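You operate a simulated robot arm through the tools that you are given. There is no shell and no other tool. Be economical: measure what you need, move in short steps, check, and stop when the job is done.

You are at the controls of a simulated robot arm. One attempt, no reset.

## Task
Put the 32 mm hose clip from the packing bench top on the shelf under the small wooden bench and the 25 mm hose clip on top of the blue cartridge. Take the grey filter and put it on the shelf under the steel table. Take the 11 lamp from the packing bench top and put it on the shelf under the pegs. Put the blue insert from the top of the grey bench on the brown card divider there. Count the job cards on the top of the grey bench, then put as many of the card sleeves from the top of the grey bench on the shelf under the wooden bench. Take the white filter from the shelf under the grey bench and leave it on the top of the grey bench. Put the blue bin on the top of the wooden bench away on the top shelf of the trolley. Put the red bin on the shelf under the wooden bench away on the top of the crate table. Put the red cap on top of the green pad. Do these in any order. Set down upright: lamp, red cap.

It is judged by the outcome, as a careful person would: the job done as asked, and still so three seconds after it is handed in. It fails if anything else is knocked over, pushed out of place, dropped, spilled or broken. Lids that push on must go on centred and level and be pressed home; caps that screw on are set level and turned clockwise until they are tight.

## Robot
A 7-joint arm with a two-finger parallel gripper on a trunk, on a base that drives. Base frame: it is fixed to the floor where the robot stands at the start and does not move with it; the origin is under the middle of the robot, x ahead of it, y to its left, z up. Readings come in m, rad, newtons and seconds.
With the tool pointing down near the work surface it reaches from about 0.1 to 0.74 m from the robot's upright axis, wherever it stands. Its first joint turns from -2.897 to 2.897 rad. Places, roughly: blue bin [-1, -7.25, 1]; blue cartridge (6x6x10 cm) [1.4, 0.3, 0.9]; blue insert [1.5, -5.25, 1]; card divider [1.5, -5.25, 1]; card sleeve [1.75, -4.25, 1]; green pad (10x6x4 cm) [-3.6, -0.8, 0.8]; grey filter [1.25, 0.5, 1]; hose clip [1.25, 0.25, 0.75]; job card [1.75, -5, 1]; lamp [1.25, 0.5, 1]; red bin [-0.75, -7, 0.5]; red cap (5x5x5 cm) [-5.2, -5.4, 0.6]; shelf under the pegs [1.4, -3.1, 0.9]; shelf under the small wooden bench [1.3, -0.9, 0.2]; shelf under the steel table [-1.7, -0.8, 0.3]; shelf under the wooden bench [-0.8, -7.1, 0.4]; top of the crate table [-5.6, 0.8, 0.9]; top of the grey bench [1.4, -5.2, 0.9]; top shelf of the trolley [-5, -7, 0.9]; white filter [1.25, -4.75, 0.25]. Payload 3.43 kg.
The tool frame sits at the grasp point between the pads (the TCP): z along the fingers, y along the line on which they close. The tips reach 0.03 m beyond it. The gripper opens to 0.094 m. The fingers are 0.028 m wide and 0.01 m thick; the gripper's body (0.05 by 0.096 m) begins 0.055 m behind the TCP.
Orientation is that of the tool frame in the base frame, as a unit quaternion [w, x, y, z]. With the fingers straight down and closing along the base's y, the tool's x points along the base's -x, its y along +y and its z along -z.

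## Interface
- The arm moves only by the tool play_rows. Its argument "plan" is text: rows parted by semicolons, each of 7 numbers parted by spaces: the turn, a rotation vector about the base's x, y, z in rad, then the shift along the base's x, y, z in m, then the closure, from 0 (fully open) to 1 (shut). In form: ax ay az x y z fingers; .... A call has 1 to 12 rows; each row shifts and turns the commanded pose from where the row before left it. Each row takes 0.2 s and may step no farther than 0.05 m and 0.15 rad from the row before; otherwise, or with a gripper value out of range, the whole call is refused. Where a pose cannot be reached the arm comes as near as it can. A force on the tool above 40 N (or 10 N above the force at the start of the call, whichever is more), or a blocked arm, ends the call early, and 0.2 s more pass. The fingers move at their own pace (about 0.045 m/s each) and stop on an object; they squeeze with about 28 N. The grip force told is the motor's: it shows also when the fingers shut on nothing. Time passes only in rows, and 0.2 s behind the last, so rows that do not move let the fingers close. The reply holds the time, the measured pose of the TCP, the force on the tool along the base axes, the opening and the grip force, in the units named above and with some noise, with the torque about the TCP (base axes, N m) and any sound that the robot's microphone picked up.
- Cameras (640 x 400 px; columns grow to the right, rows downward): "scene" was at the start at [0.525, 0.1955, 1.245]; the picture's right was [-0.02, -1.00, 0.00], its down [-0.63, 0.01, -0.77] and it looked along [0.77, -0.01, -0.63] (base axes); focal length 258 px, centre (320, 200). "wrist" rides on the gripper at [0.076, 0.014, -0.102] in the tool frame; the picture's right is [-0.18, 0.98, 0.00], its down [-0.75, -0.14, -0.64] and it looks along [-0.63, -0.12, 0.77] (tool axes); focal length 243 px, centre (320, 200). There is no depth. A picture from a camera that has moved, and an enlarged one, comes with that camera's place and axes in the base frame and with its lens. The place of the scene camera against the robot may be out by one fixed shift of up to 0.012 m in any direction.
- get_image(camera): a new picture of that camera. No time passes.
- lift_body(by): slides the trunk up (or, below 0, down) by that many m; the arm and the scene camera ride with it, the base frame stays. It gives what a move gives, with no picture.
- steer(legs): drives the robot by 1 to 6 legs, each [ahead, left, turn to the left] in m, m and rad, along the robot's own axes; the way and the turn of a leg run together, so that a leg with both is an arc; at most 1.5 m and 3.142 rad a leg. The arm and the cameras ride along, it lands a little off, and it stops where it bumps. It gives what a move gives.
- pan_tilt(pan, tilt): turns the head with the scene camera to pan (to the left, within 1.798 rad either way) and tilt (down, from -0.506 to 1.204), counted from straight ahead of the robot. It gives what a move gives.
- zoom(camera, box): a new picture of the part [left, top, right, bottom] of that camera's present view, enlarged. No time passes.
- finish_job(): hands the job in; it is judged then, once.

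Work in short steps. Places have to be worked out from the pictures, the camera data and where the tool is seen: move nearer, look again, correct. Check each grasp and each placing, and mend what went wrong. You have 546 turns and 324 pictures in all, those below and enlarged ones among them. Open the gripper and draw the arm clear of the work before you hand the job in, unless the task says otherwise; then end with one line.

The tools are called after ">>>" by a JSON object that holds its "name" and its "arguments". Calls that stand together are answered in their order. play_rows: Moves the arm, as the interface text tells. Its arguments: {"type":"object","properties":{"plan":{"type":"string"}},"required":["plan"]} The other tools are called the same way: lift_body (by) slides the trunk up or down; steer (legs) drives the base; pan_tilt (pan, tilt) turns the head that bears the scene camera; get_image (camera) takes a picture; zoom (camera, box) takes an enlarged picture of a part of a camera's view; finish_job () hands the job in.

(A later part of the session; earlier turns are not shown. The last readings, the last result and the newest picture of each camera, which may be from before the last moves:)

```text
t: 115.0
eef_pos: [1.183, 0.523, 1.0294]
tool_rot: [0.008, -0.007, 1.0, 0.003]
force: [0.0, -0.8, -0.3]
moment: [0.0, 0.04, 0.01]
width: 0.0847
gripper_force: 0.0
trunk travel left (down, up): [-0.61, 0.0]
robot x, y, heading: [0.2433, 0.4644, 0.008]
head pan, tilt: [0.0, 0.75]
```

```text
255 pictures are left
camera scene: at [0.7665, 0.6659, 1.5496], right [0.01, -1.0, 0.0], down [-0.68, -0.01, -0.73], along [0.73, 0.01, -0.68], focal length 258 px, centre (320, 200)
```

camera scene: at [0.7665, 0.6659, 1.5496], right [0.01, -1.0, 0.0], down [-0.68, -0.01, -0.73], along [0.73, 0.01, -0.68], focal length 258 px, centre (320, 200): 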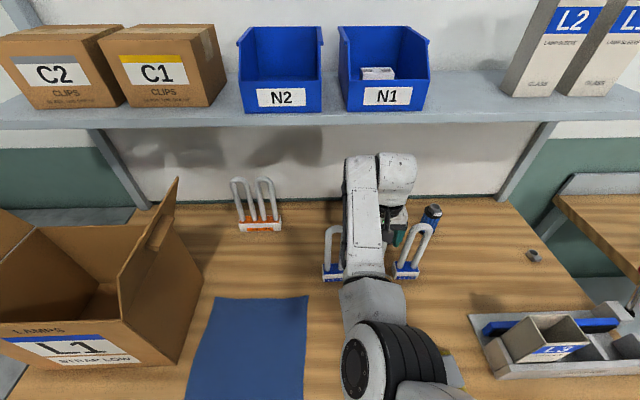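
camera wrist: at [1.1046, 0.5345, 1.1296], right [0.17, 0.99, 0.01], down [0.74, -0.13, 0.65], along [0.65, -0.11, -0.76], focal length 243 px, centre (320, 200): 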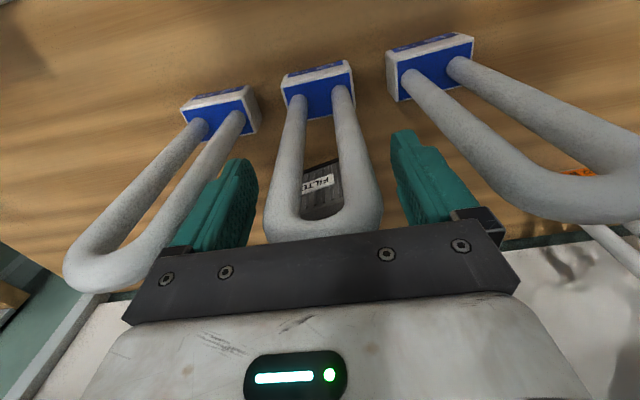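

The legs are symmetric between the pads. Closing on them.

>>> {"name": "play_rows", "arguments": {"plan": "0 0 0 0 0 0 0.3;0 0 0 0 0 0 0.4;0 0 0 0 0 0 0.6;0 0 0 0 0 0 0.8;0 0 0 0 0 0 1;0 0 0 0 0 0 1"}}

>>> {"name": "get_image", "arguments": {"camera": "wrist"}}

```text
t: 116.4
eef_pos: [1.183, 0.5229, 1.0279]
tool_rot: [0.009, -0.007, 1.0, 0.002]
force: [0.4, -0.4, 0.8]
moment: [-0.16, -0.08, 0.05]
width: 0.0572
gripper_force: 27.8
trunk travel left (down, up): [-0.61, 0.0]
robot x, y, heading: [0.2476, 0.464, 0.014]
head pan, tilt: [0.0, 0.75]
```

```text
254 pictures are left
camera wrist: at [1.1044, 0.5345, 1.1298], right [0.17, 0.99, 0.01], down [0.74, -0.13, 0.65], along [0.65, -0.11, -0.76], focal length 243 px, centre (320, 200)
```

wrist: 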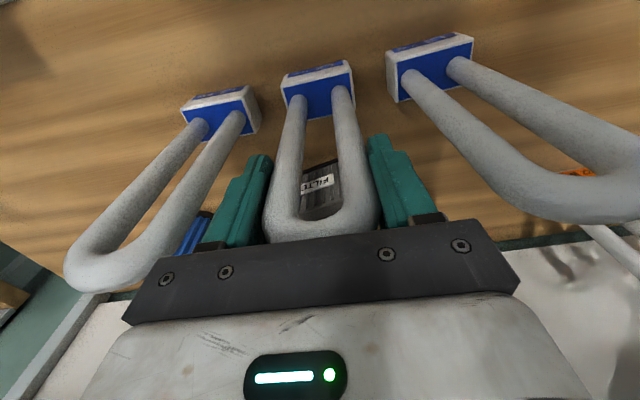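

Gripped (57 mm). Lifting while drawing back from the shelf edge.

>>> {"name": "play_rows", "arguments": {"plan": "0 0 0 0 0 0.02 1;0 0 0 -0.02 0 0.03 1;0 0 0 -0.035 0 0.03 1;0 0 0 -0.04 0 0.02 1"}}

>>> {"name": "get_image", "arguments": {"camera": "wrist"}}

>>> {"name": "get_image", "arguments": {"camera": "scene"}}

```text
t: 117.4
eef_pos: [1.0859, 0.5206, 1.1292]
tool_rot: [0.007, -0.006, 1.0, 0.003]
force: [0.6, -0.3, -2.0]
moment: [-0.03, -0.02, -0.03]
width: 0.0577
gripper_force: 27.8
trunk travel left (down, up): [-0.61, 0.0]
robot x, y, heading: [0.2467, 0.4685, 0.012]
head pan, tilt: [0.0, 0.75]
```

```text
253 pictures are left
camera wrist: at [1.0079, 0.533, 1.2305], right [0.17, 0.99, 0.01], down [0.75, -0.14, 0.65], along [0.64, -0.11, -0.76], focal length 243 px, centre (320, 200)
```

wrist: 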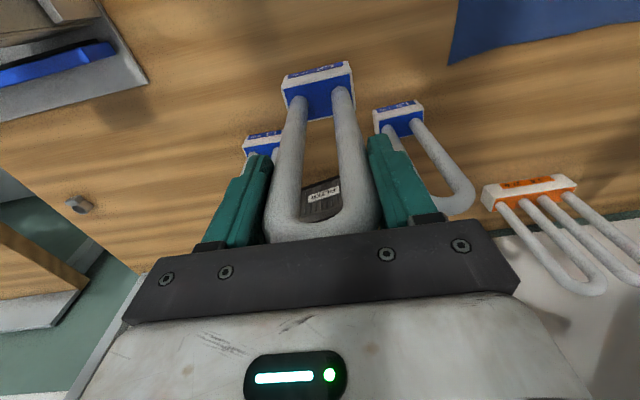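

```text
252 pictures are left
camera scene: at [0.7665, 0.6657, 1.5496], right [0.01, -1.0, 0.0], down [-0.68, -0.01, -0.73], along [0.73, 0.01, -0.68], focal length 258 px, centre (320, 200)
```

scene: 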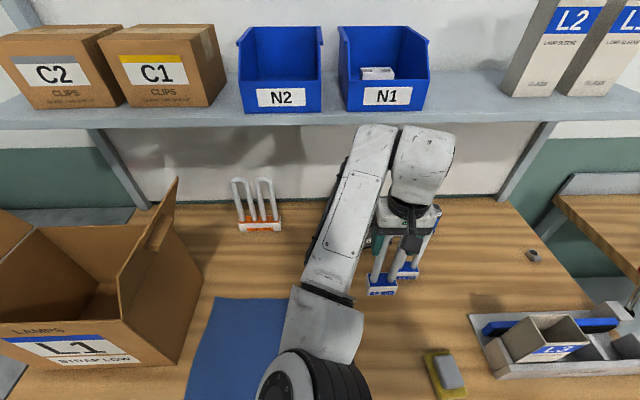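

Lamp in hand. Backing off 0.65 m, then look right along the route.

>>> {"name": "steer", "arguments": {"legs": [[-0.65, 0.0, 0]]}}

>>> {"name": "pan_tilt", "arguments": {"pan": -1.2, "tilt": 0.35}}

>>> {"name": "get_image", "arguments": {"camera": "scene"}}

```text
t: 121.0
eef_pos: [0.4364, 0.5155, 1.1295]
tool_rot: [0.008, -0.008, 1.0, 0.003]
force: [-0.6, 0.4, -1.7]
moment: [0.01, -0.02, 0.0]
width: 0.0574
gripper_force: 28.1
trunk travel left (down, up): [-0.61, 0.0]
robot x, y, heading: [-0.4015, 0.457, 0.015]
head pan, tilt: [0.0, 0.75]
```

```text
t: 122.4
eef_pos: [0.4378, 0.516, 1.129]
tool_rot: [0.007, -0.008, 1.0, 0.003]
force: [-0.7, -0.6, -2.3]
moment: [-0.01, -0.02, -0.03]
width: 0.0573
gripper_force: 27.7
trunk travel left (down, up): [-0.61, 0.0]
robot x, y, heading: [-0.4016, 0.4543, 0.015]
head pan, tilt: [-1.201, 0.351]
```

```text
251 pictures are left
camera scene: at [0.0687, 0.5725, 1.5853], right [-0.93, -0.37, 0.0], down [-0.13, 0.32, -0.94], along [0.35, -0.87, -0.34], focal length 258 px, centre (320, 200)
```

scene: 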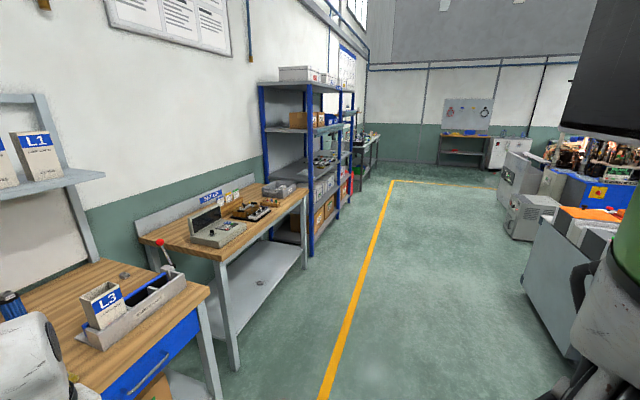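

The aisle is clear between the benches and the machines (machine edge x≈-0.95). Driving right in two legs.

>>> {"name": "steer", "arguments": {"legs": [[0.1, -1.5, 0], [0.0, -1.2, 0]]}}

>>> {"name": "pan_tilt", "arguments": {"pan": -0.5, "tilt": 0.5}}

>>> {"name": "get_image", "arguments": {"camera": "scene"}}

```text
refused: leg 1 is longer than a leg can be; nothing moved
```

```text
t: 123.5
eef_pos: [0.4381, 0.5166, 1.1286]
tool_rot: [0.008, -0.008, 1.0, 0.002]
force: [0.4, 0.6, -1.5]
moment: [0.03, -0.01, 0.04]
width: 0.0576
gripper_force: 28.0
trunk travel left (down, up): [-0.61, 0.0]
robot x, y, heading: [-0.4053, 0.4538, 0.012]
head pan, tilt: [-0.499, 0.499]
```

```text
250 pictures are left
camera scene: at [0.1143, 0.6163, 1.5716], right [-0.47, -0.88, 0.0], down [-0.42, 0.22, -0.88], along [0.78, -0.41, -0.48], focal length 258 px, centre (320, 200)
```

scene: 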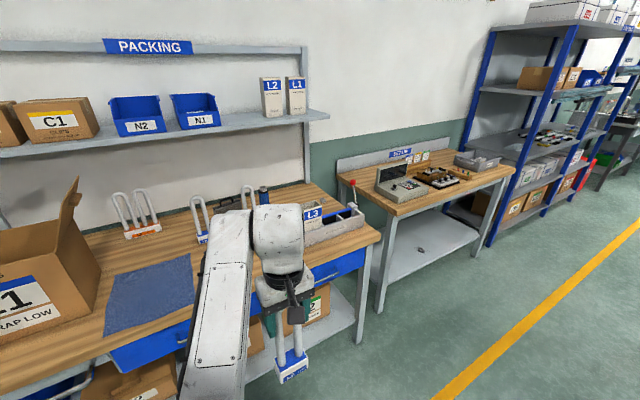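

Shorter legs this time.

>>> {"name": "steer", "arguments": {"legs": [[0.1, -1.4, 0], [0.0, -1.4, 0]]}}

>>> {"name": "get_image", "arguments": {"camera": "scene"}}

```text
t: 137.1
eef_pos: [0.6075, -2.2713, 1.1291]
tool_rot: [0.008, -0.017, 1.0, 0.003]
force: [0.3, 1.3, -1.6]
moment: [-0.04, 0.0, 0.0]
width: 0.0575
gripper_force: 28.1
trunk travel left (down, up): [-0.61, 0.0]
robot x, y, heading: [-0.2299, -2.3395, 0.028]
head pan, tilt: [-0.499, 0.499]
```

```text
249 pictures are left
camera scene: at [0.2827, -2.1751, 1.5716], right [-0.45, -0.89, 0.0], down [-0.43, 0.22, -0.88], along [0.78, -0.4, -0.48], focal length 258 px, centre (320, 200)
```

scene: 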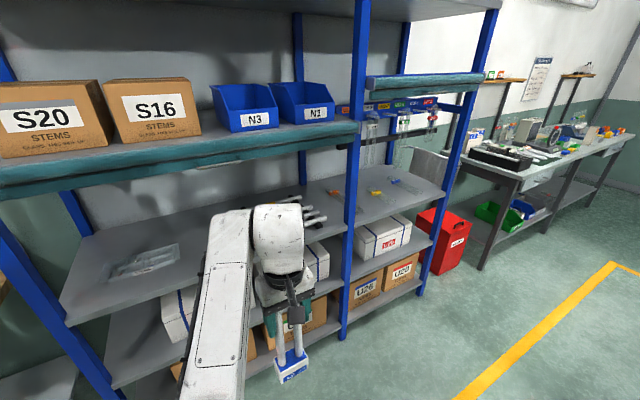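

The right rack bay has a peg bar with a shelf below it. I'll drive in front of it (y≈-3.1) and face it.

>>> {"name": "steer", "arguments": {"legs": [[-0.1, -0.75, -0.028]]}}

>>> {"name": "pan_tilt", "arguments": {"pan": -0.15, "tilt": 0.55}}

>>> {"name": "get_image", "arguments": {"camera": "scene"}}

```text
t: 141.2
eef_pos: [0.5185, -3.0359, 1.1295]
tool_rot: [0.008, -0.003, 1.0, 0.003]
force: [-0.9, 0.9, -1.6]
moment: [0.02, -0.04, 0.0]
width: 0.0571
gripper_force: 28.3
trunk travel left (down, up): [-0.61, 0.0]
robot x, y, heading: [-0.3193, -3.0855, -0.001]
head pan, tilt: [-0.499, 0.499]
```

```text
t: 142.0
eef_pos: [0.519, -3.0367, 1.1297]
tool_rot: [0.007, -0.003, 1.0, 0.003]
force: [0.0, 0.5, -1.2]
moment: [0.0, -0.01, 0.02]
width: 0.0575
gripper_force: 28.1
trunk travel left (down, up): [-0.61, 0.0]
robot x, y, heading: [-0.3202, -3.0849, 0.001]
head pan, tilt: [-0.15, 0.55]
```

```text
248 pictures are left
camera scene: at [0.2063, -2.9019, 1.567], right [-0.15, -0.99, 0.0], down [-0.52, 0.08, -0.85], along [0.84, -0.13, -0.52], focal length 258 px, centre (320, 200)
```

scene: 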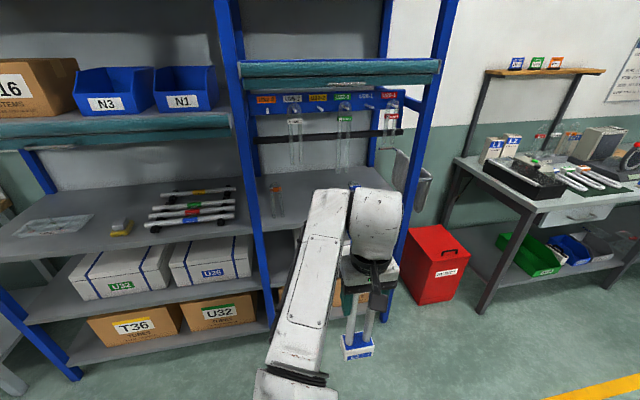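

The arm hides the shelf. I'll sidestep right and look left past the arm.

>>> {"name": "steer", "arguments": {"legs": [[0.0, -0.45, 0]]}}

>>> {"name": "pan_tilt", "arguments": {"pan": 0.35, "tilt": 0.55}}

>>> {"name": "get_image", "arguments": {"camera": "scene"}}

```text
t: 144.7
eef_pos: [0.5209, -3.4878, 1.1286]
tool_rot: [0.008, -0.002, 1.0, 0.004]
force: [-0.8, -0.9, -1.2]
moment: [0.01, -0.01, 0.0]
width: 0.0575
gripper_force: 28.2
trunk travel left (down, up): [-0.61, 0.0]
robot x, y, heading: [-0.3218, -3.5358, 0.008]
head pan, tilt: [-0.15, 0.55]
```

```text
t: 145.6
eef_pos: [0.5194, -3.4878, 1.1289]
tool_rot: [0.007, -0.003, 1.0, 0.002]
force: [-0.3, -0.1, -1.4]
moment: [-0.01, 0.0, 0.03]
width: 0.0574
gripper_force: 28.4
trunk travel left (down, up): [-0.61, 0.0]
robot x, y, heading: [-0.3238, -3.5354, 0.001]
head pan, tilt: [0.351, 0.55]
```

```text
247 pictures are left
camera scene: at [0.2024, -3.3091, 1.567], right [0.34, -0.94, 0.0], down [-0.49, -0.18, -0.85], along [0.8, 0.29, -0.52], focal length 258 px, centre (320, 200)
```

scene: 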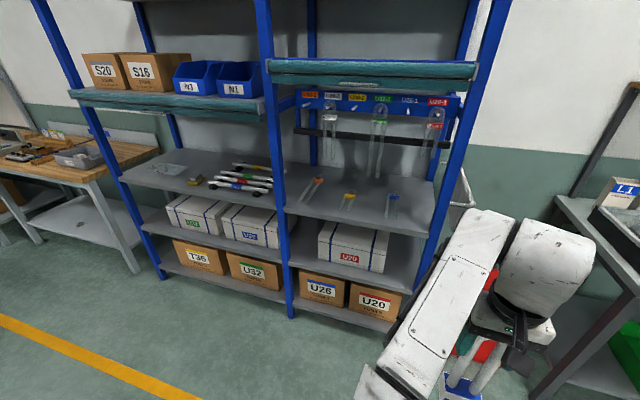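

>>> {"name": "zoom", "arguments": {"camera": "scene", "box": [260, 60, 480, 260]}}

```text
2.00 times, centred on (370, 160) of scene
camera zoom: at [0.2024, -3.3091, 1.567], right [0.34, -0.94, 0.0], down [-0.49, -0.18, -0.85], along [0.8, 0.29, -0.52], focal length 517 px, centre (220, 280)
```

zoom: 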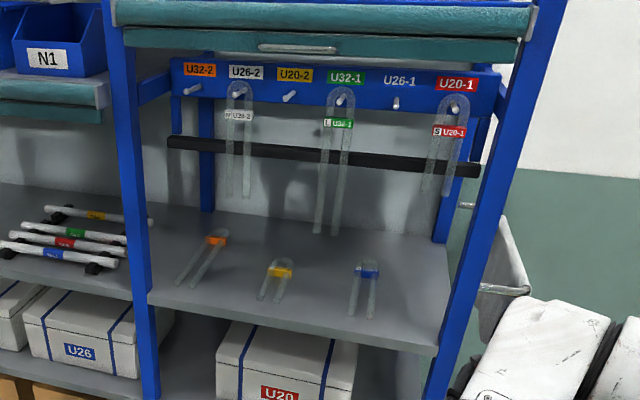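

Shelf under the pegs: z≈0.89, front edge x≈1.10, with three U-tubes lying at y≈-2.85, -3.07, -3.28. I'll place the lamp in the gap at about (1.19, -3.17). First line up, then go in.

>>> {"name": "steer", "arguments": {"legs": [[0.0, 0.317, 0], [0.4, 0.0, 0]]}}

>>> {"name": "pan_tilt", "arguments": {"pan": -0.2, "tilt": 0.7}}

>>> {"name": "get_image", "arguments": {"camera": "scene"}}

>>> {"name": "get_image", "arguments": {"camera": "wrist"}}

```text
t: 149.9
eef_pos: [0.9226, -3.1664, 1.1299]
tool_rot: [0.008, -0.004, 1.0, 0.002]
force: [0.4, 0.0, -1.6]
moment: [-0.01, 0.0, 0.01]
width: 0.0574
gripper_force: 27.6
trunk travel left (down, up): [-0.61, 0.0]
robot x, y, heading: [0.0865, -3.2195, 0.001]
head pan, tilt: [0.351, 0.55]
```

```text
t: 150.8
eef_pos: [0.9229, -3.1659, 1.13]
tool_rot: [0.008, -0.003, 1.0, 0.003]
force: [-0.4, -0.3, -1.6]
moment: [-0.01, -0.03, -0.02]
width: 0.0575
gripper_force: 27.4
trunk travel left (down, up): [-0.61, 0.0]
robot x, y, heading: [0.079, -3.2153, 0.001]
head pan, tilt: [-0.201, 0.7]
```

```text
245 pictures are left
camera scene: at [0.6041, -3.0355, 1.5539], right [-0.19, -0.98, 0.0], down [-0.63, 0.13, -0.76], along [0.75, -0.15, -0.64], focal length 258 px, centre (320, 200)
```

scene: 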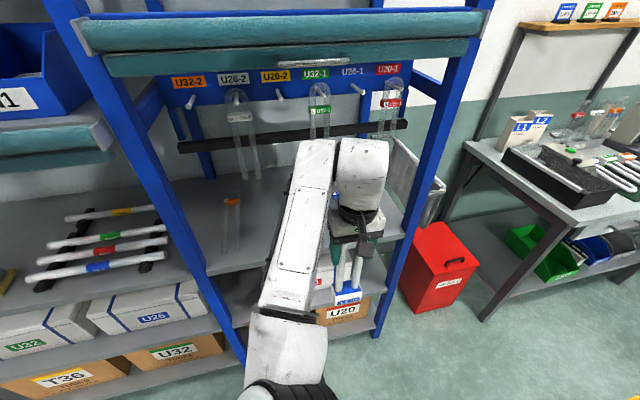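

```text
244 pictures are left
camera wrist: at [0.8449, -3.1526, 1.2304], right [0.18, 0.98, 0.01], down [0.74, -0.14, 0.65], along [0.64, -0.11, -0.76], focal length 243 px, centre (320, 200)
```

wrist: 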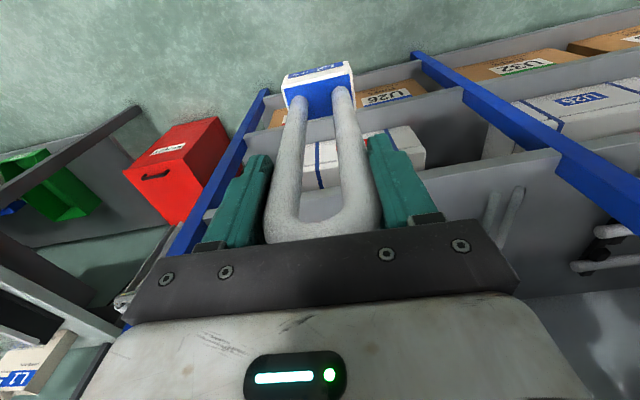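

All clear between posts. Drive ahead 0.15 and look at the shelf with the wrist camera.

>>> {"name": "steer", "arguments": {"legs": [[0.17, 0.0, 0]]}}

>>> {"name": "get_image", "arguments": {"camera": "wrist"}}

>>> {"name": "get_image", "arguments": {"camera": "scene"}}

```text
t: 152.3
eef_pos: [1.0942, -3.1659, 1.1291]
tool_rot: [0.008, -0.003, 1.0, 0.003]
force: [-0.3, 0.4, -1.8]
moment: [-0.04, 0.03, 0.0]
width: 0.0575
gripper_force: 27.9
trunk travel left (down, up): [-0.61, 0.0]
robot x, y, heading: [0.2532, -3.2163, 0.006]
head pan, tilt: [-0.201, 0.7]
```

```text
243 pictures are left
camera wrist: at [1.0162, -3.153, 1.2304], right [0.18, 0.98, 0.01], down [0.74, -0.14, 0.65], along [0.64, -0.11, -0.76], focal length 243 px, centre (320, 200)
```

wrist: 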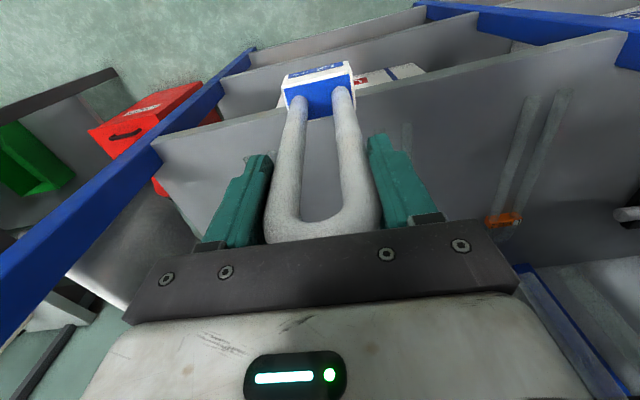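

```text
242 pictures are left
camera scene: at [0.7755, -3.0356, 1.5539], right [-0.2, -0.98, 0.0], down [-0.63, 0.13, -0.76], along [0.75, -0.15, -0.64], focal length 258 px, centre (320, 200)
```

scene: 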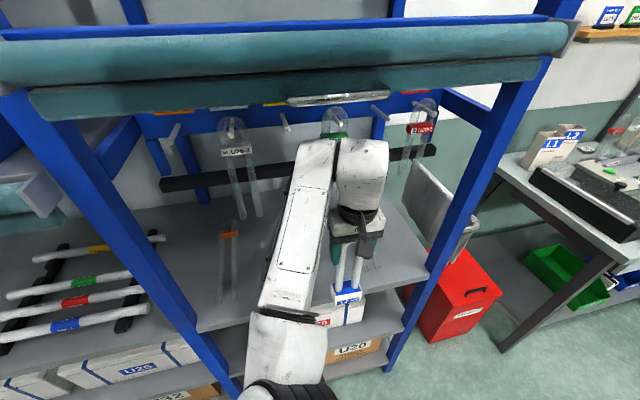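

Aligned with the gap between the lying tubes. I'll lower 3.5 cm (base still above the shelf) for headroom under the upper beam, and drive in 0.11.

>>> {"name": "play_rows", "arguments": {"plan": "0 0 0 0 0.003 -0.02 1;0 0 0 0 0.003 -0.015 1"}}

>>> {"name": "steer", "arguments": {"legs": [[0.11, 0.0, 0]]}}

>>> {"name": "get_image", "arguments": {"camera": "wrist"}}

>>> {"name": "get_image", "arguments": {"camera": "scene"}}

```text
t: 152.9
eef_pos: [1.0949, -3.1604, 1.0939]
tool_rot: [0.008, -0.003, 1.0, 0.003]
force: [-0.2, 0.1, -1.7]
moment: [0.01, -0.04, -0.03]
width: 0.0576
gripper_force: 28.2
trunk travel left (down, up): [-0.61, 0.0]
robot x, y, heading: [0.2536, -3.2185, -0.0]
head pan, tilt: [-0.201, 0.7]
```

```text
t: 154.1
eef_pos: [1.2066, -3.158, 1.0949]
tool_rot: [0.007, -0.003, 1.0, 0.002]
force: [0.7, -1.3, -1.0]
moment: [-0.02, -0.02, 0.02]
width: 0.0577
gripper_force: 28.5
trunk travel left (down, up): [-0.61, 0.0]
robot x, y, heading: [0.3652, -3.2139, 0.004]
head pan, tilt: [-0.201, 0.7]
```

```text
241 pictures are left
camera wrist: at [1.1283, -3.1461, 1.1951], right [0.18, 0.98, 0.01], down [0.74, -0.14, 0.65], along [0.64, -0.11, -0.76], focal length 243 px, centre (320, 200)
```

wrist: 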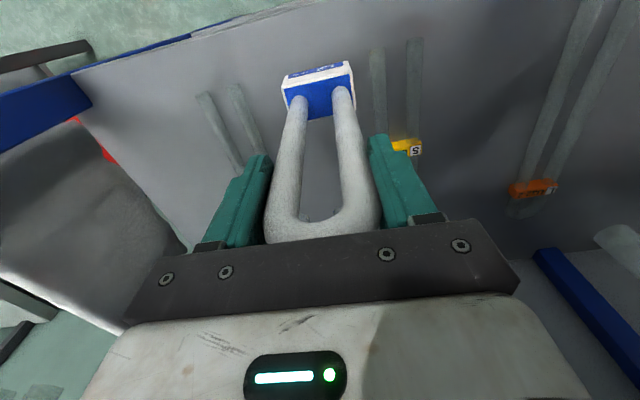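

```text
240 pictures are left
camera scene: at [0.8871, -3.0349, 1.5539], right [-0.2, -0.98, 0.0], down [-0.63, 0.13, -0.76], along [0.75, -0.15, -0.64], focal length 258 px, centre (320, 200)
```

scene: 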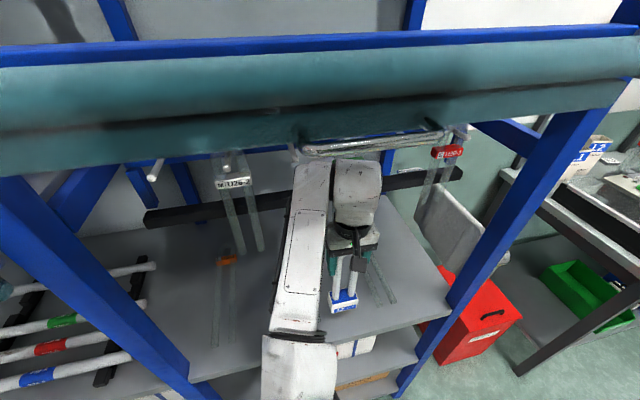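

The base is in the gap (legs at y≈-3.09 and -3.26); I'll centre it 1.2 cm to the right and lower in guarded steps.

>>> {"name": "play_rows", "arguments": {"plan": "0 0 0 0 -0.012 0 1;0 0 0 0 0 -0.008 1;0 0 0 0 0 -0.008 1;0 0 0 0 0 -0.004 1;0 0 0 0 0 -0.004 1;0 0 0 0 0 -0.003 1;0 0 0 0 0 0 1"}}

```text
t: 155.7
eef_pos: [1.2068, -3.1705, 1.0669]
tool_rot: [0.008, -0.004, 1.0, 0.003]
force: [0.1, -0.2, -1.5]
moment: [0.0, 0.02, -0.01]
width: 0.0574
gripper_force: 28.1
trunk travel left (down, up): [-0.61, 0.0]
robot x, y, heading: [0.3666, -3.2154, 0.004]
head pan, tilt: [-0.201, 0.7]
```

>>> {"name": "play_rows", "arguments": {"plan": "0 0 0 0 0 -0.003 1;0 0 0 0 0 -0.003 1;0 0 0 0 0 -0.003 1;0 0 0 0 0 -0.003 1;0 0 0 0 0 -0.003 1;0 0 0 0 0 -0.003 1;0 0 0 0 0 0 1"}}

>>> {"name": "get_image", "arguments": {"camera": "wrist"}}

```text
t: 157.1
eef_pos: [1.2073, -3.1705, 1.0548]
tool_rot: [0.013, -0.004, 1.0, 0.001]
force: [-5.0, 0.3, 16.4]
moment: [-0.24, 0.51, -0.07]
width: 0.0576
gripper_force: 27.9
trunk travel left (down, up): [-0.61, 0.0]
robot x, y, heading: [0.3608, -3.2152, 0.007]
head pan, tilt: [-0.201, 0.7]
stopped in row 7: the force on the tool passed its limit at 44 N (the readings are from after the stop); the commanded pose is now the measured one
```

```text
239 pictures are left
camera wrist: at [1.1283, -3.1574, 1.1552], right [0.18, 0.98, 0.01], down [0.74, -0.14, 0.66], along [0.65, -0.11, -0.75], focal length 243 px, centre (320, 200)
```

wrist: 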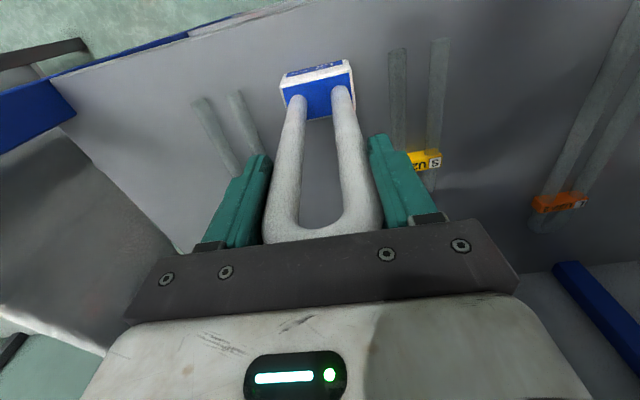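

Contact at 1.055. Relax 3 mm and open in small steps.

>>> {"name": "play_rows", "arguments": {"plan": "0 0 0 0 0 0.003 1;0 0 0 0 0 0 1;0 0 0 0 0 0 0.3;0 0 0 0 0 0 0.2;0 0 0 0 0 0 0.1;0 0 0 0 0 0 0.1"}}

>>> {"name": "get_image", "arguments": {"camera": "wrist"}}

```text
t: 158.5
eef_pos: [1.2085, -3.1703, 1.0568]
tool_rot: [0.011, -0.004, 1.0, 0.002]
force: [0.6, 0.6, -0.1]
moment: [0.0, 0.03, 0.0]
width: 0.0842
gripper_force: 0.0
trunk travel left (down, up): [-0.61, 0.0]
robot x, y, heading: [0.3642, -3.2188, 0.002]
head pan, tilt: [-0.201, 0.7]
```

```text
238 pictures are left
camera wrist: at [1.1287, -3.1574, 1.1565], right [0.18, 0.98, 0.01], down [0.74, -0.14, 0.66], along [0.65, -0.11, -0.75], focal length 243 px, centre (320, 200)
```

wrist: 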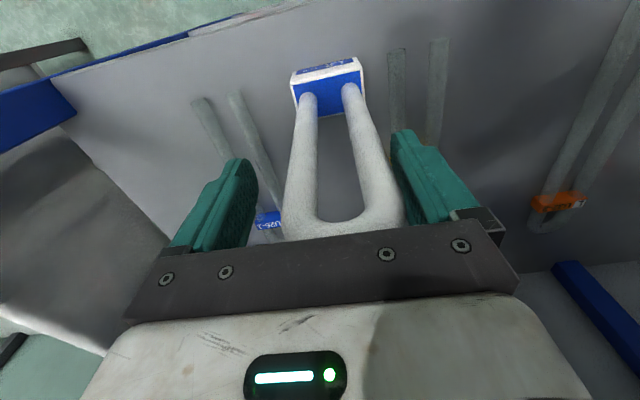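

The lamp stands but sits nearer the right finger. I'll centre the hand (+6 mm y), open fully, then withdraw straight back.

>>> {"name": "play_rows", "arguments": {"plan": "0 0 0 0 0.004 0 0.05;0 0 0 0 0.003 0 0;0 0 0 0 0 0 0"}}

>>> {"name": "get_image", "arguments": {"camera": "wrist"}}

```text
t: 159.3
eef_pos: [1.207, -3.1629, 1.056]
tool_rot: [0.012, -0.004, 1.0, 0.003]
force: [0.2, 0.1, -0.2]
moment: [0.0, 0.01, 0.01]
width: 0.0939
gripper_force: 0.0
trunk travel left (down, up): [-0.61, 0.0]
robot x, y, heading: [0.367, -3.2184, 0.006]
head pan, tilt: [-0.201, 0.7]
```

```text
237 pictures are left
camera wrist: at [1.1287, -3.1504, 1.1564], right [0.18, 0.98, 0.01], down [0.74, -0.14, 0.66], along [0.65, -0.11, -0.75], focal length 243 px, centre (320, 200)
```

wrist: 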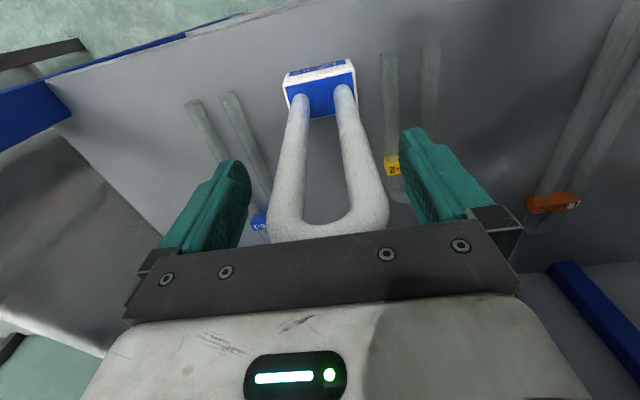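

Free and standing. Driving straight back.

>>> {"name": "steer", "arguments": {"legs": [[-0.45, 0.0, 0]]}}

>>> {"name": "get_image", "arguments": {"camera": "scene"}}

```text
t: 162.0
eef_pos: [0.7563, -3.1628, 1.0553]
tool_rot: [0.012, -0.005, 1.0, 0.002]
force: [-0.2, 1.0, 0.4]
moment: [0.0, 0.0, 0.0]
width: 0.0939
gripper_force: 0.1
trunk travel left (down, up): [-0.61, 0.0]
robot x, y, heading: [-0.0866, -3.2217, 0.007]
head pan, tilt: [-0.201, 0.7]
```

```text
236 pictures are left
camera scene: at [0.4353, -3.0359, 1.5539], right [-0.19, -0.98, 0.0], down [-0.63, 0.12, -0.76], along [0.75, -0.15, -0.64], focal length 258 px, centre (320, 200)
```

scene: 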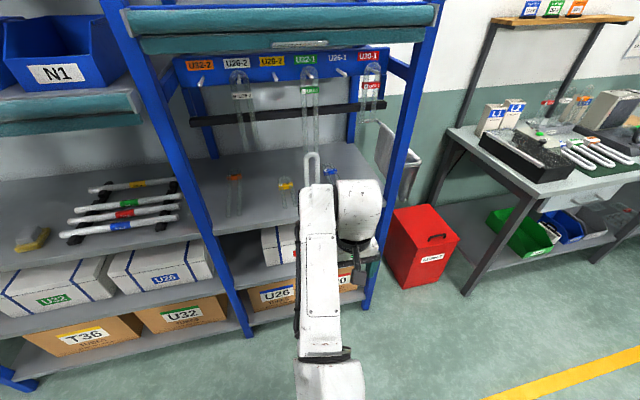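

The lamp stands on the shelf under the pegs. The grey bench is next to the right; I'll drive there and look.

>>> {"name": "steer", "arguments": {"legs": [[-0.3, 0.0, 0], [0.0, -1.4, 0]]}}

>>> {"name": "pan_tilt", "arguments": {"pan": -0.45, "tilt": 0.55}}

>>> {"name": "get_image", "arguments": {"camera": "scene"}}

```text
t: 170.6
eef_pos: [0.4594, -4.554, 1.0562]
tool_rot: [0.011, -0.002, 1.0, 0.003]
force: [-0.6, -0.5, 0.1]
moment: [0.02, 0.0, -0.01]
width: 0.094
gripper_force: 0.1
trunk travel left (down, up): [-0.61, 0.0]
robot x, y, heading: [-0.3847, -4.6092, 0.001]
head pan, tilt: [-0.201, 0.7]
```

```text
t: 171.4
eef_pos: [0.4605, -4.5544, 1.0565]
tool_rot: [0.012, -0.002, 1.0, 0.003]
force: [-0.4, 0.0, -0.6]
moment: [-0.03, 0.02, -0.03]
width: 0.0939
gripper_force: 0.1
trunk travel left (down, up): [-0.61, 0.0]
robot x, y, heading: [-0.3842, -4.6074, 0.001]
head pan, tilt: [-0.45, 0.55]
```

```text
235 pictures are left
camera scene: at [0.1374, -4.4468, 1.567], right [-0.43, -0.9, 0.0], down [-0.47, 0.23, -0.85], along [0.77, -0.37, -0.52], focal length 258 px, centre (320, 200)
```

scene: 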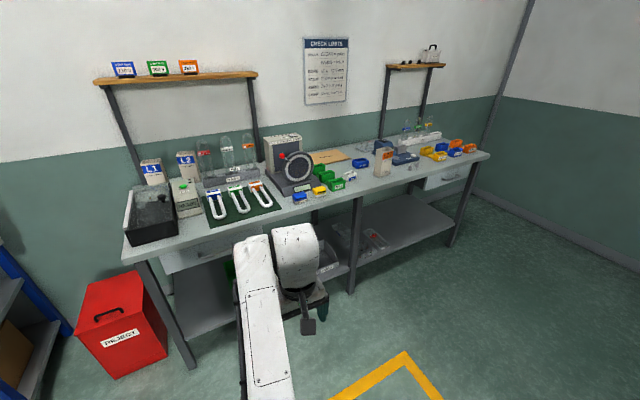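

A busy grey bench. Zooming in two halves.

>>> {"name": "zoom", "arguments": {"camera": "scene", "box": [110, 110, 300, 230]}}

>>> {"name": "zoom", "arguments": {"camera": "scene", "box": [260, 110, 500, 260]}}

```text
3.33 times, centred on (205, 170) of scene
camera zoom: at [0.1374, -4.4468, 1.567], right [-0.43, -0.9, 0.0], down [-0.47, 0.23, -0.85], along [0.77, -0.37, -0.52], focal length 862 px, centre (703, 300)
```

zoom: 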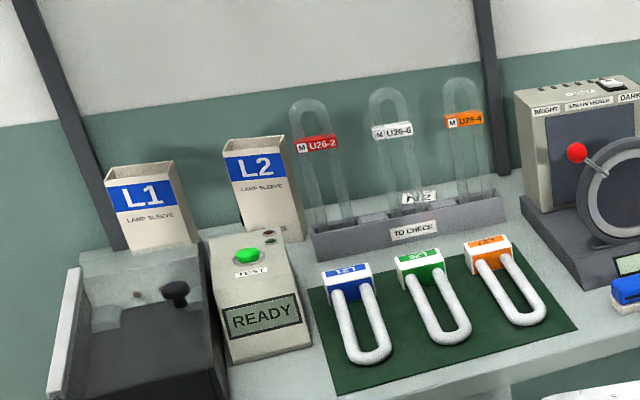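

```text
2.67 times, centred on (380, 185) of scene
camera zoom: at [0.1374, -4.4468, 1.567], right [-0.43, -0.9, 0.0], down [-0.47, 0.23, -0.85], along [0.77, -0.37, -0.52], focal length 690 px, centre (160, 240)
```

zoom: 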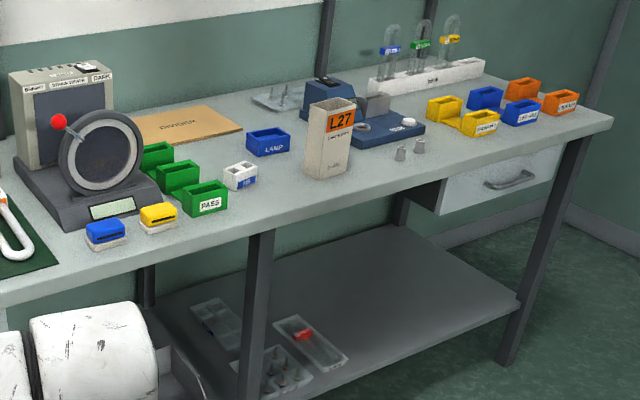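

I need a closer look at job cards, inserts and divider. Driving right and nearer.

>>> {"name": "steer", "arguments": {"legs": [[0.15, -0.75, 0]]}}

>>> {"name": "pan_tilt", "arguments": {"pan": 0.25, "tilt": 0.6}}

>>> {"name": "get_image", "arguments": {"camera": "scene"}}

```text
t: 175.5
eef_pos: [0.6091, -5.3069, 1.0569]
tool_rot: [0.011, 0.001, 1.0, 0.003]
force: [1.2, 0.3, 0.0]
moment: [0.01, -0.01, 0.0]
width: 0.094
gripper_force: 0.1
trunk travel left (down, up): [-0.61, 0.0]
robot x, y, heading: [-0.2384, -5.3511, -0.003]
head pan, tilt: [-0.45, 0.55]
```

```text
t: 176.6
eef_pos: [0.6089, -5.3051, 1.0568]
tool_rot: [0.01, 0.002, 1.0, 0.002]
force: [-0.4, 0.4, -0.3]
moment: [-0.02, 0.03, -0.01]
width: 0.094
gripper_force: 0.0
trunk travel left (down, up): [-0.61, 0.0]
robot x, y, heading: [-0.2358, -5.3583, -0.004]
head pan, tilt: [0.25, 0.6]
```

```text
232 pictures are left
camera scene: at [0.2923, -5.1364, 1.5625], right [0.24, -0.97, 0.0], down [-0.55, -0.14, -0.82], along [0.8, 0.2, -0.57], focal length 258 px, centre (320, 200)
```

scene: 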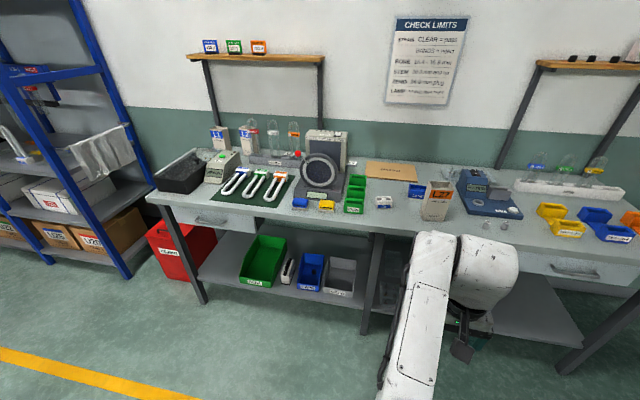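

>>> {"name": "zoom", "arguments": {"camera": "scene", "box": [140, 120, 350, 240]}}

>>> {"name": "zoom", "arguments": {"camera": "scene", "box": [290, 120, 470, 230]}}

>>> {"name": "zoom", "arguments": {"camera": "scene", "box": [180, 210, 380, 320]}}

>>> {"name": "zoom", "arguments": {"camera": "scene", "box": [440, 130, 640, 260]}}

```text
3.05 times, centred on (245, 180) of scene
camera zoom: at [0.2923, -5.1364, 1.5625], right [0.24, -0.97, 0.0], down [-0.55, -0.14, -0.82], along [0.8, 0.2, -0.57], focal length 788 px, centre (549, 261)
```

zoom: 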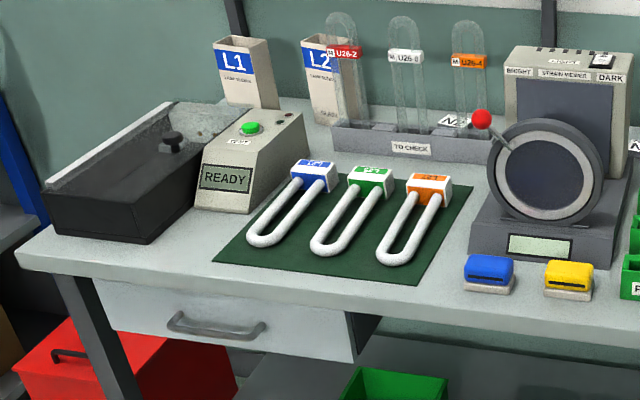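

```text
3.56 times, centred on (380, 175) of scene
camera zoom: at [0.2923, -5.1364, 1.5625], right [0.24, -0.97, 0.0], down [-0.55, -0.14, -0.82], along [0.8, 0.2, -0.57], focal length 919 px, centre (107, 289)
```

zoom: 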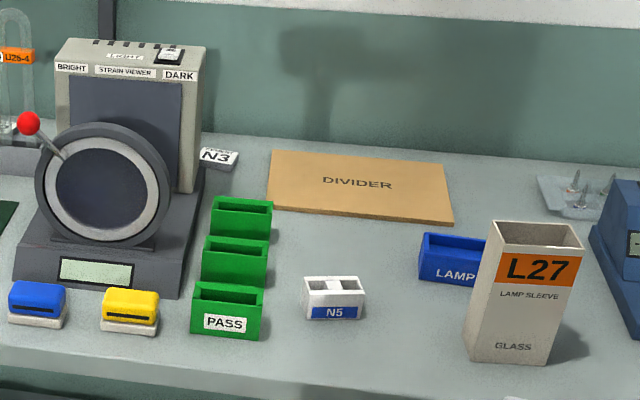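

```text
3.20 times, centred on (280, 265) of scene
camera zoom: at [0.2923, -5.1364, 1.5625], right [0.24, -0.97, 0.0], down [-0.55, -0.14, -0.82], along [0.8, 0.2, -0.57], focal length 827 px, centre (448, -8)
```

zoom: 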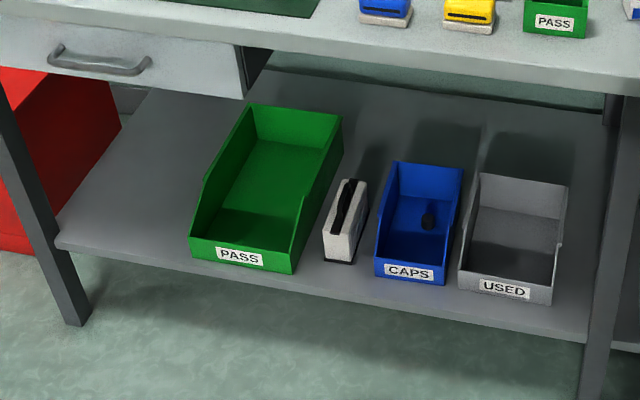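

```text
3.08 times, centred on (540, 195) of scene
camera zoom: at [0.2923, -5.1364, 1.5625], right [0.24, -0.97, 0.0], down [-0.55, -0.14, -0.82], along [0.8, 0.2, -0.57], focal length 796 px, centre (-357, 215)
```

zoom: 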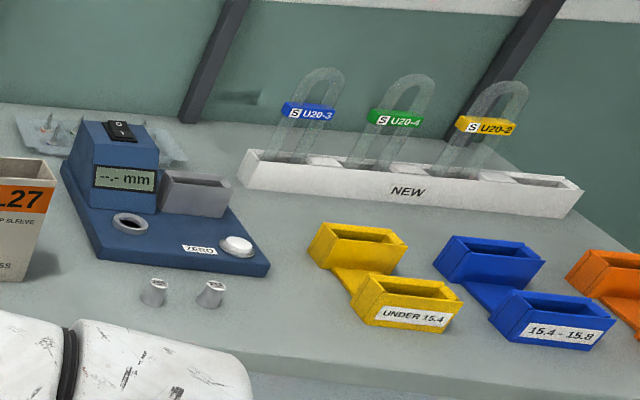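

Found: the "DIVIDER" card, blue "LAMP" insert behind L27, and the white filter on the lower shelf. White cards marked N3/N2 may be job cards; zooming more.

>>> {"name": "zoom", "arguments": {"camera": "scene", "box": [340, 152, 364, 168]}}

>>> {"name": "zoom", "arguments": {"camera": "scene", "box": [270, 145, 310, 170]}}

>>> {"name": "zoom", "arguments": {"camera": "scene", "box": [440, 150, 480, 175]}}

```text
16.00 times, centred on (352, 160) of scene
camera zoom: at [0.2923, -5.1364, 1.5625], right [0.24, -0.97, 0.0], down [-0.55, -0.14, -0.82], along [0.8, 0.2, -0.57], focal length 4137 px, centre (-192, 840)
```

zoom: 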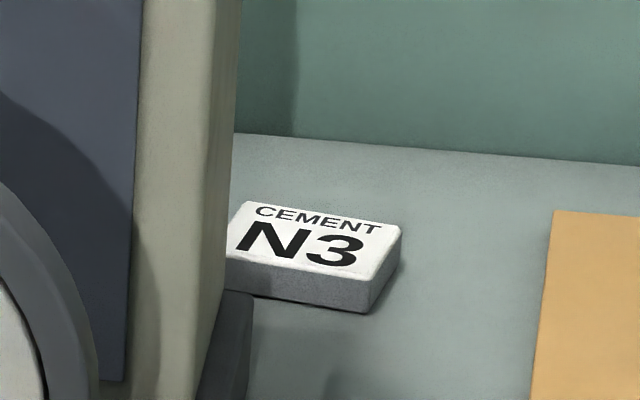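

```text
16.00 times, centred on (290, 158) of scene
camera zoom: at [0.2923, -5.1364, 1.5625], right [0.24, -0.97, 0.0], down [-0.55, -0.14, -0.82], along [0.8, 0.2, -0.57], focal length 4137 px, centre (800, 880)
```

zoom: 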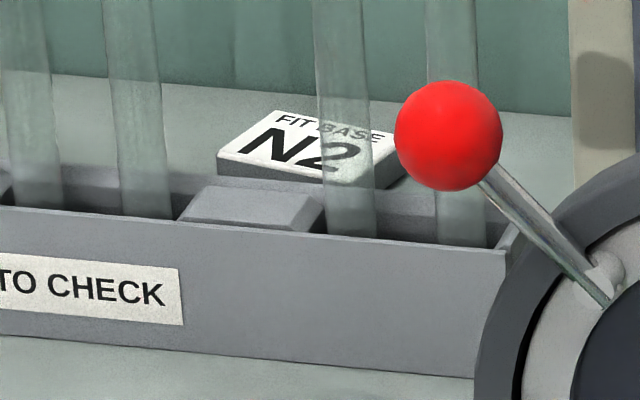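

```text
16.00 times, centred on (460, 162) of scene
camera zoom: at [0.2923, -5.1364, 1.5625], right [0.24, -0.97, 0.0], down [-0.55, -0.14, -0.82], along [0.8, 0.2, -0.57], focal length 4137 px, centre (-1920, 800)
```

zoom: 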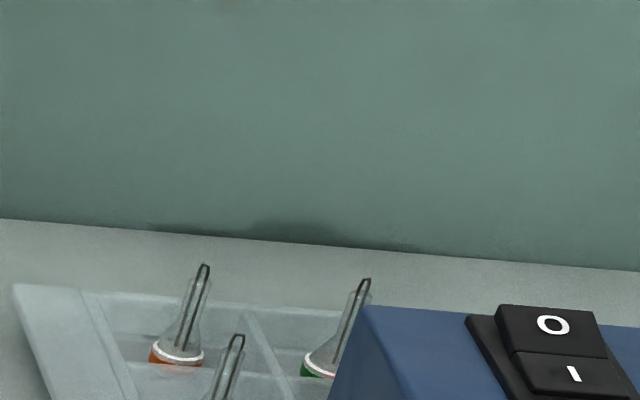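

Job cards are small white-topped blocks ("FIT BASE N2", "CEMENT N3"); others may be hidden behind things. I'll turn the robot sideways and drive along the bench with the head looking in. First check the space to the right.

>>> {"name": "pan_tilt", "arguments": {"pan": -1.5, "tilt": 0.45}}

>>> {"name": "get_image", "arguments": {"camera": "scene"}}

```text
t: 178.3
eef_pos: [0.609, -5.3064, 1.0566]
tool_rot: [0.01, 0.0, 1.0, 0.003]
force: [0.7, -0.3, 0.1]
moment: [0.0, 0.0, 0.03]
width: 0.0943
gripper_force: 0.1
trunk travel left (down, up): [-0.61, 0.0]
robot x, y, heading: [-0.2344, -5.3515, -0.004]
head pan, tilt: [-1.499, 0.45]
```

```text
224 pictures are left
camera scene: at [0.2127, -5.2494, 1.5761], right [-1.0, -0.07, 0.0], down [-0.03, 0.43, -0.9], along [0.06, -0.9, -0.44], focal length 258 px, centre (320, 200)
```

scene: 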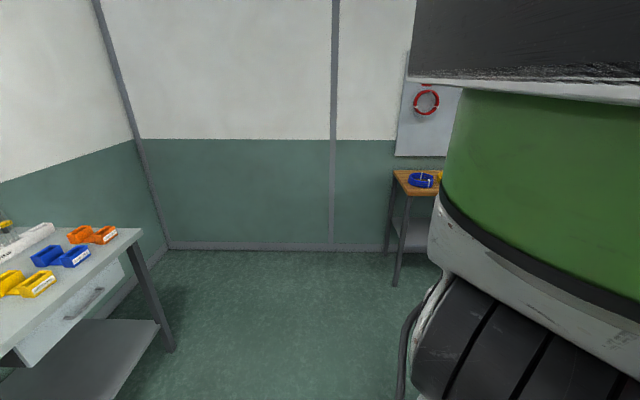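

Space to the right is free. Turning to face -y and moving alongside the bench with the head turned to it.

>>> {"name": "steer", "arguments": {"legs": [[0, 0, -1.57], [0.0, 0.7, 0]]}}

>>> {"name": "pan_tilt", "arguments": {"pan": 1.57, "tilt": 0.75}}

>>> {"name": "get_image", "arguments": {"camera": "scene"}}

```text
t: 186.0
eef_pos: [0.4934, -6.2079, 1.0551]
tool_rot: [0.009, 0.711, 0.703, -0.006]
force: [-0.6, 0.1, -0.6]
moment: [-0.01, 0.0, 0.02]
width: 0.0942
gripper_force: 0.0
trunk travel left (down, up): [-0.61, 0.0]
robot x, y, heading: [0.4568, -5.3612, -1.589]
head pan, tilt: [-1.499, 0.45]
```

```text
t: 188.6
eef_pos: [0.4919, -6.2065, 1.0556]
tool_rot: [0.01, 0.712, 0.702, -0.007]
force: [0.2, 0.4, -0.5]
moment: [0.01, 0.03, 0.03]
width: 0.0941
gripper_force: 0.1
trunk travel left (down, up): [-0.61, 0.0]
robot x, y, heading: [0.4576, -5.3638, -1.589]
head pan, tilt: [1.571, 0.75]
```

```text
223 pictures are left
camera scene: at [0.7249, -5.8075, 1.5497], right [-0.02, -1.0, 0.0], down [-0.68, 0.01, -0.73], along [0.73, -0.01, -0.68], focal length 258 px, centre (320, 200)
```

scene: 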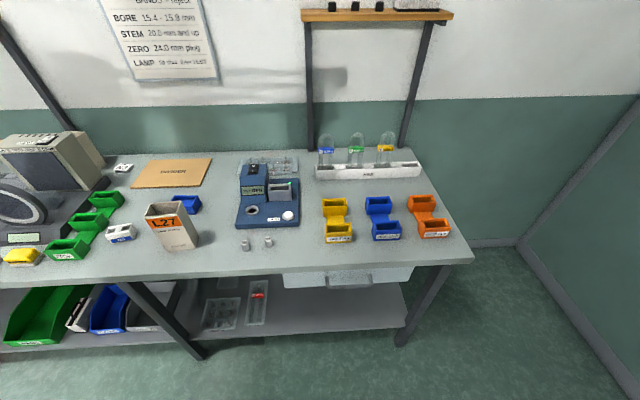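

Excellent viewpoint. I'll zoom here, then move along.

>>> {"name": "zoom", "arguments": {"camera": "scene", "box": [100, 140, 320, 260]}}

>>> {"name": "zoom", "arguments": {"camera": "scene", "box": [230, 140, 450, 260]}}

>>> {"name": "steer", "arguments": {"legs": [[-0.7, 0.0, 0.019]]}}

>>> {"name": "get_image", "arguments": {"camera": "scene"}}

```text
2.91 times, centred on (210, 200) of scene
camera zoom: at [0.7249, -5.8075, 1.5497], right [-0.02, -1.0, 0.0], down [-0.68, 0.01, -0.73], along [0.73, -0.01, -0.68], focal length 752 px, centre (640, 200)
```

zoom: 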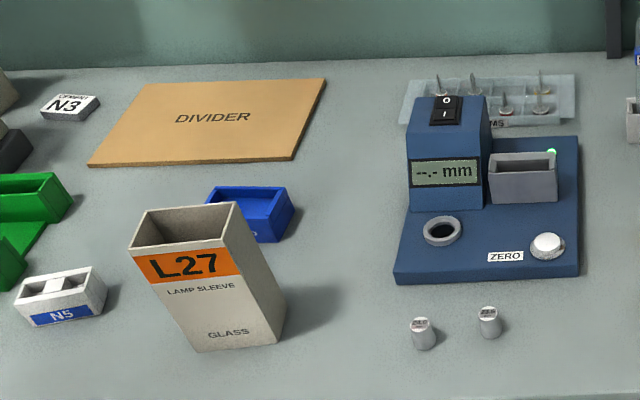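

```text
2.91 times, centred on (340, 200) of scene
camera zoom: at [0.7249, -5.8075, 1.5497], right [-0.02, -1.0, 0.0], down [-0.68, 0.01, -0.73], along [0.73, -0.01, -0.68], focal length 752 px, centre (262, 200)
```

zoom: 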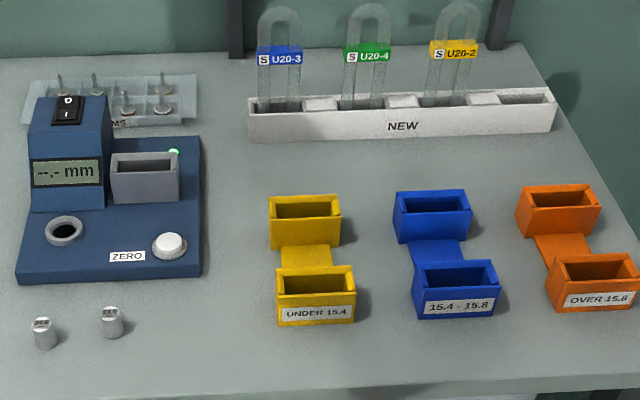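

```text
t: 192.4
eef_pos: [0.5113, -5.5062, 1.0554]
tool_rot: [0.01, 0.707, 0.708, -0.006]
force: [-0.1, -0.1, -0.1]
moment: [-0.02, -0.01, 0.0]
width: 0.0939
gripper_force: 0.1
trunk travel left (down, up): [-0.61, 0.0]
robot x, y, heading: [0.462, -4.6653, -1.574]
head pan, tilt: [1.571, 0.75]
```

```text
220 pictures are left
camera scene: at [0.7376, -5.1043, 1.5497], right [0.0, -1.0, 0.0], down [-0.68, 0.0, -0.73], along [0.73, 0.0, -0.68], focal length 258 px, centre (320, 200)
```

scene: 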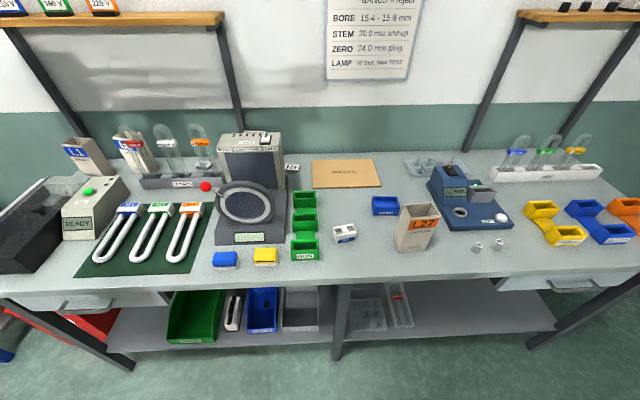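

Continuing along to see the left end and behind the strain viewer.

>>> {"name": "steer", "arguments": {"legs": [[-0.55, 0.0, 0.0]]}}

>>> {"name": "get_image", "arguments": {"camera": "scene"}}

```text
t: 195.6
eef_pos: [0.5156, -4.9568, 1.057]
tool_rot: [0.01, 0.705, 0.709, -0.006]
force: [0.4, -0.6, 0.1]
moment: [0.03, -0.01, 0.01]
width: 0.0939
gripper_force: 0.1
trunk travel left (down, up): [-0.61, 0.0]
robot x, y, heading: [0.4619, -4.1149, -1.573]
head pan, tilt: [1.571, 0.75]
```

```text
219 pictures are left
camera scene: at [0.739, -4.5535, 1.5497], right [0.0, -1.0, 0.0], down [-0.68, 0.0, -0.73], along [0.73, 0.0, -0.68], focal length 258 px, centre (320, 200)
```

scene: 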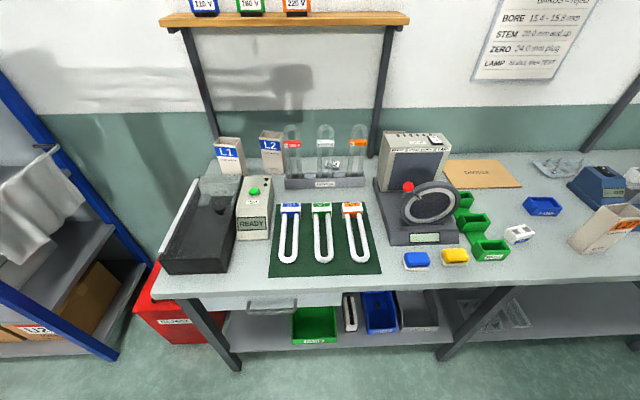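

>>> {"name": "zoom", "arguments": {"camera": "scene", "box": [190, 115, 380, 215]}}

>>> {"name": "pan_tilt", "arguments": {"pan": 1.1, "tilt": 0.6}}

>>> {"name": "zoom", "arguments": {"camera": "scene", "box": [120, 100, 520, 350]}}

```text
3.37 times, centred on (285, 165) of scene
camera zoom: at [0.739, -4.5535, 1.5497], right [0.0, -1.0, 0.0], down [-0.68, 0.0, -0.73], along [0.73, 0.0, -0.68], focal length 871 px, centre (438, 318)
```

zoom: 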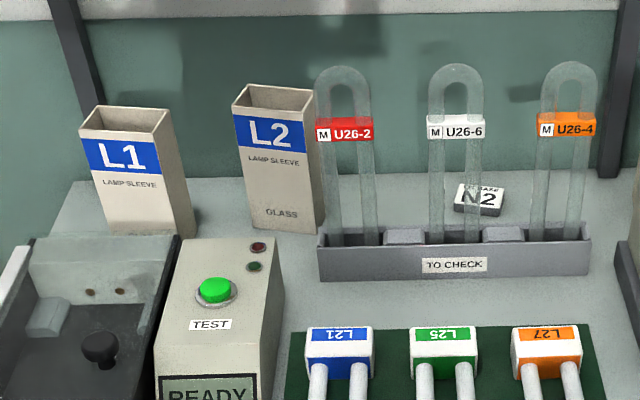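

```text
t: 196.5
eef_pos: [0.516, -4.9561, 1.0564]
tool_rot: [0.01, 0.704, 0.71, -0.007]
force: [0.0, -0.2, 0.5]
moment: [0.0, -0.01, 0.0]
width: 0.0941
gripper_force: 0.0
trunk travel left (down, up): [-0.61, 0.0]
robot x, y, heading: [0.4634, -4.114, -1.567]
head pan, tilt: [1.1, 0.6]
```

```text
1.60 times, centred on (320, 225) of scene
camera zoom: at [0.735, -4.5936, 1.5625], right [-0.45, -0.89, 0.0], down [-0.5, 0.26, -0.82], along [0.74, -0.37, -0.57], focal length 414 px, centre (320, 160)
```

zoom: 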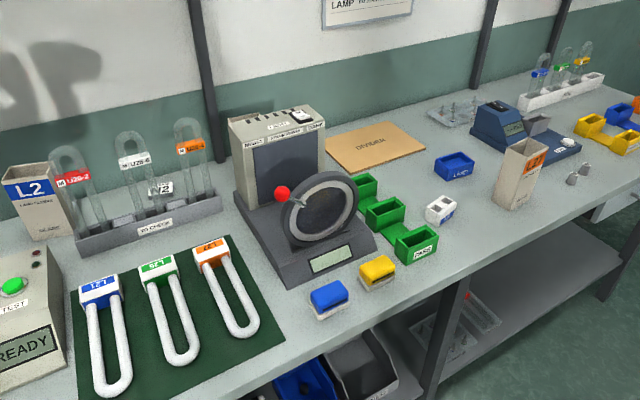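

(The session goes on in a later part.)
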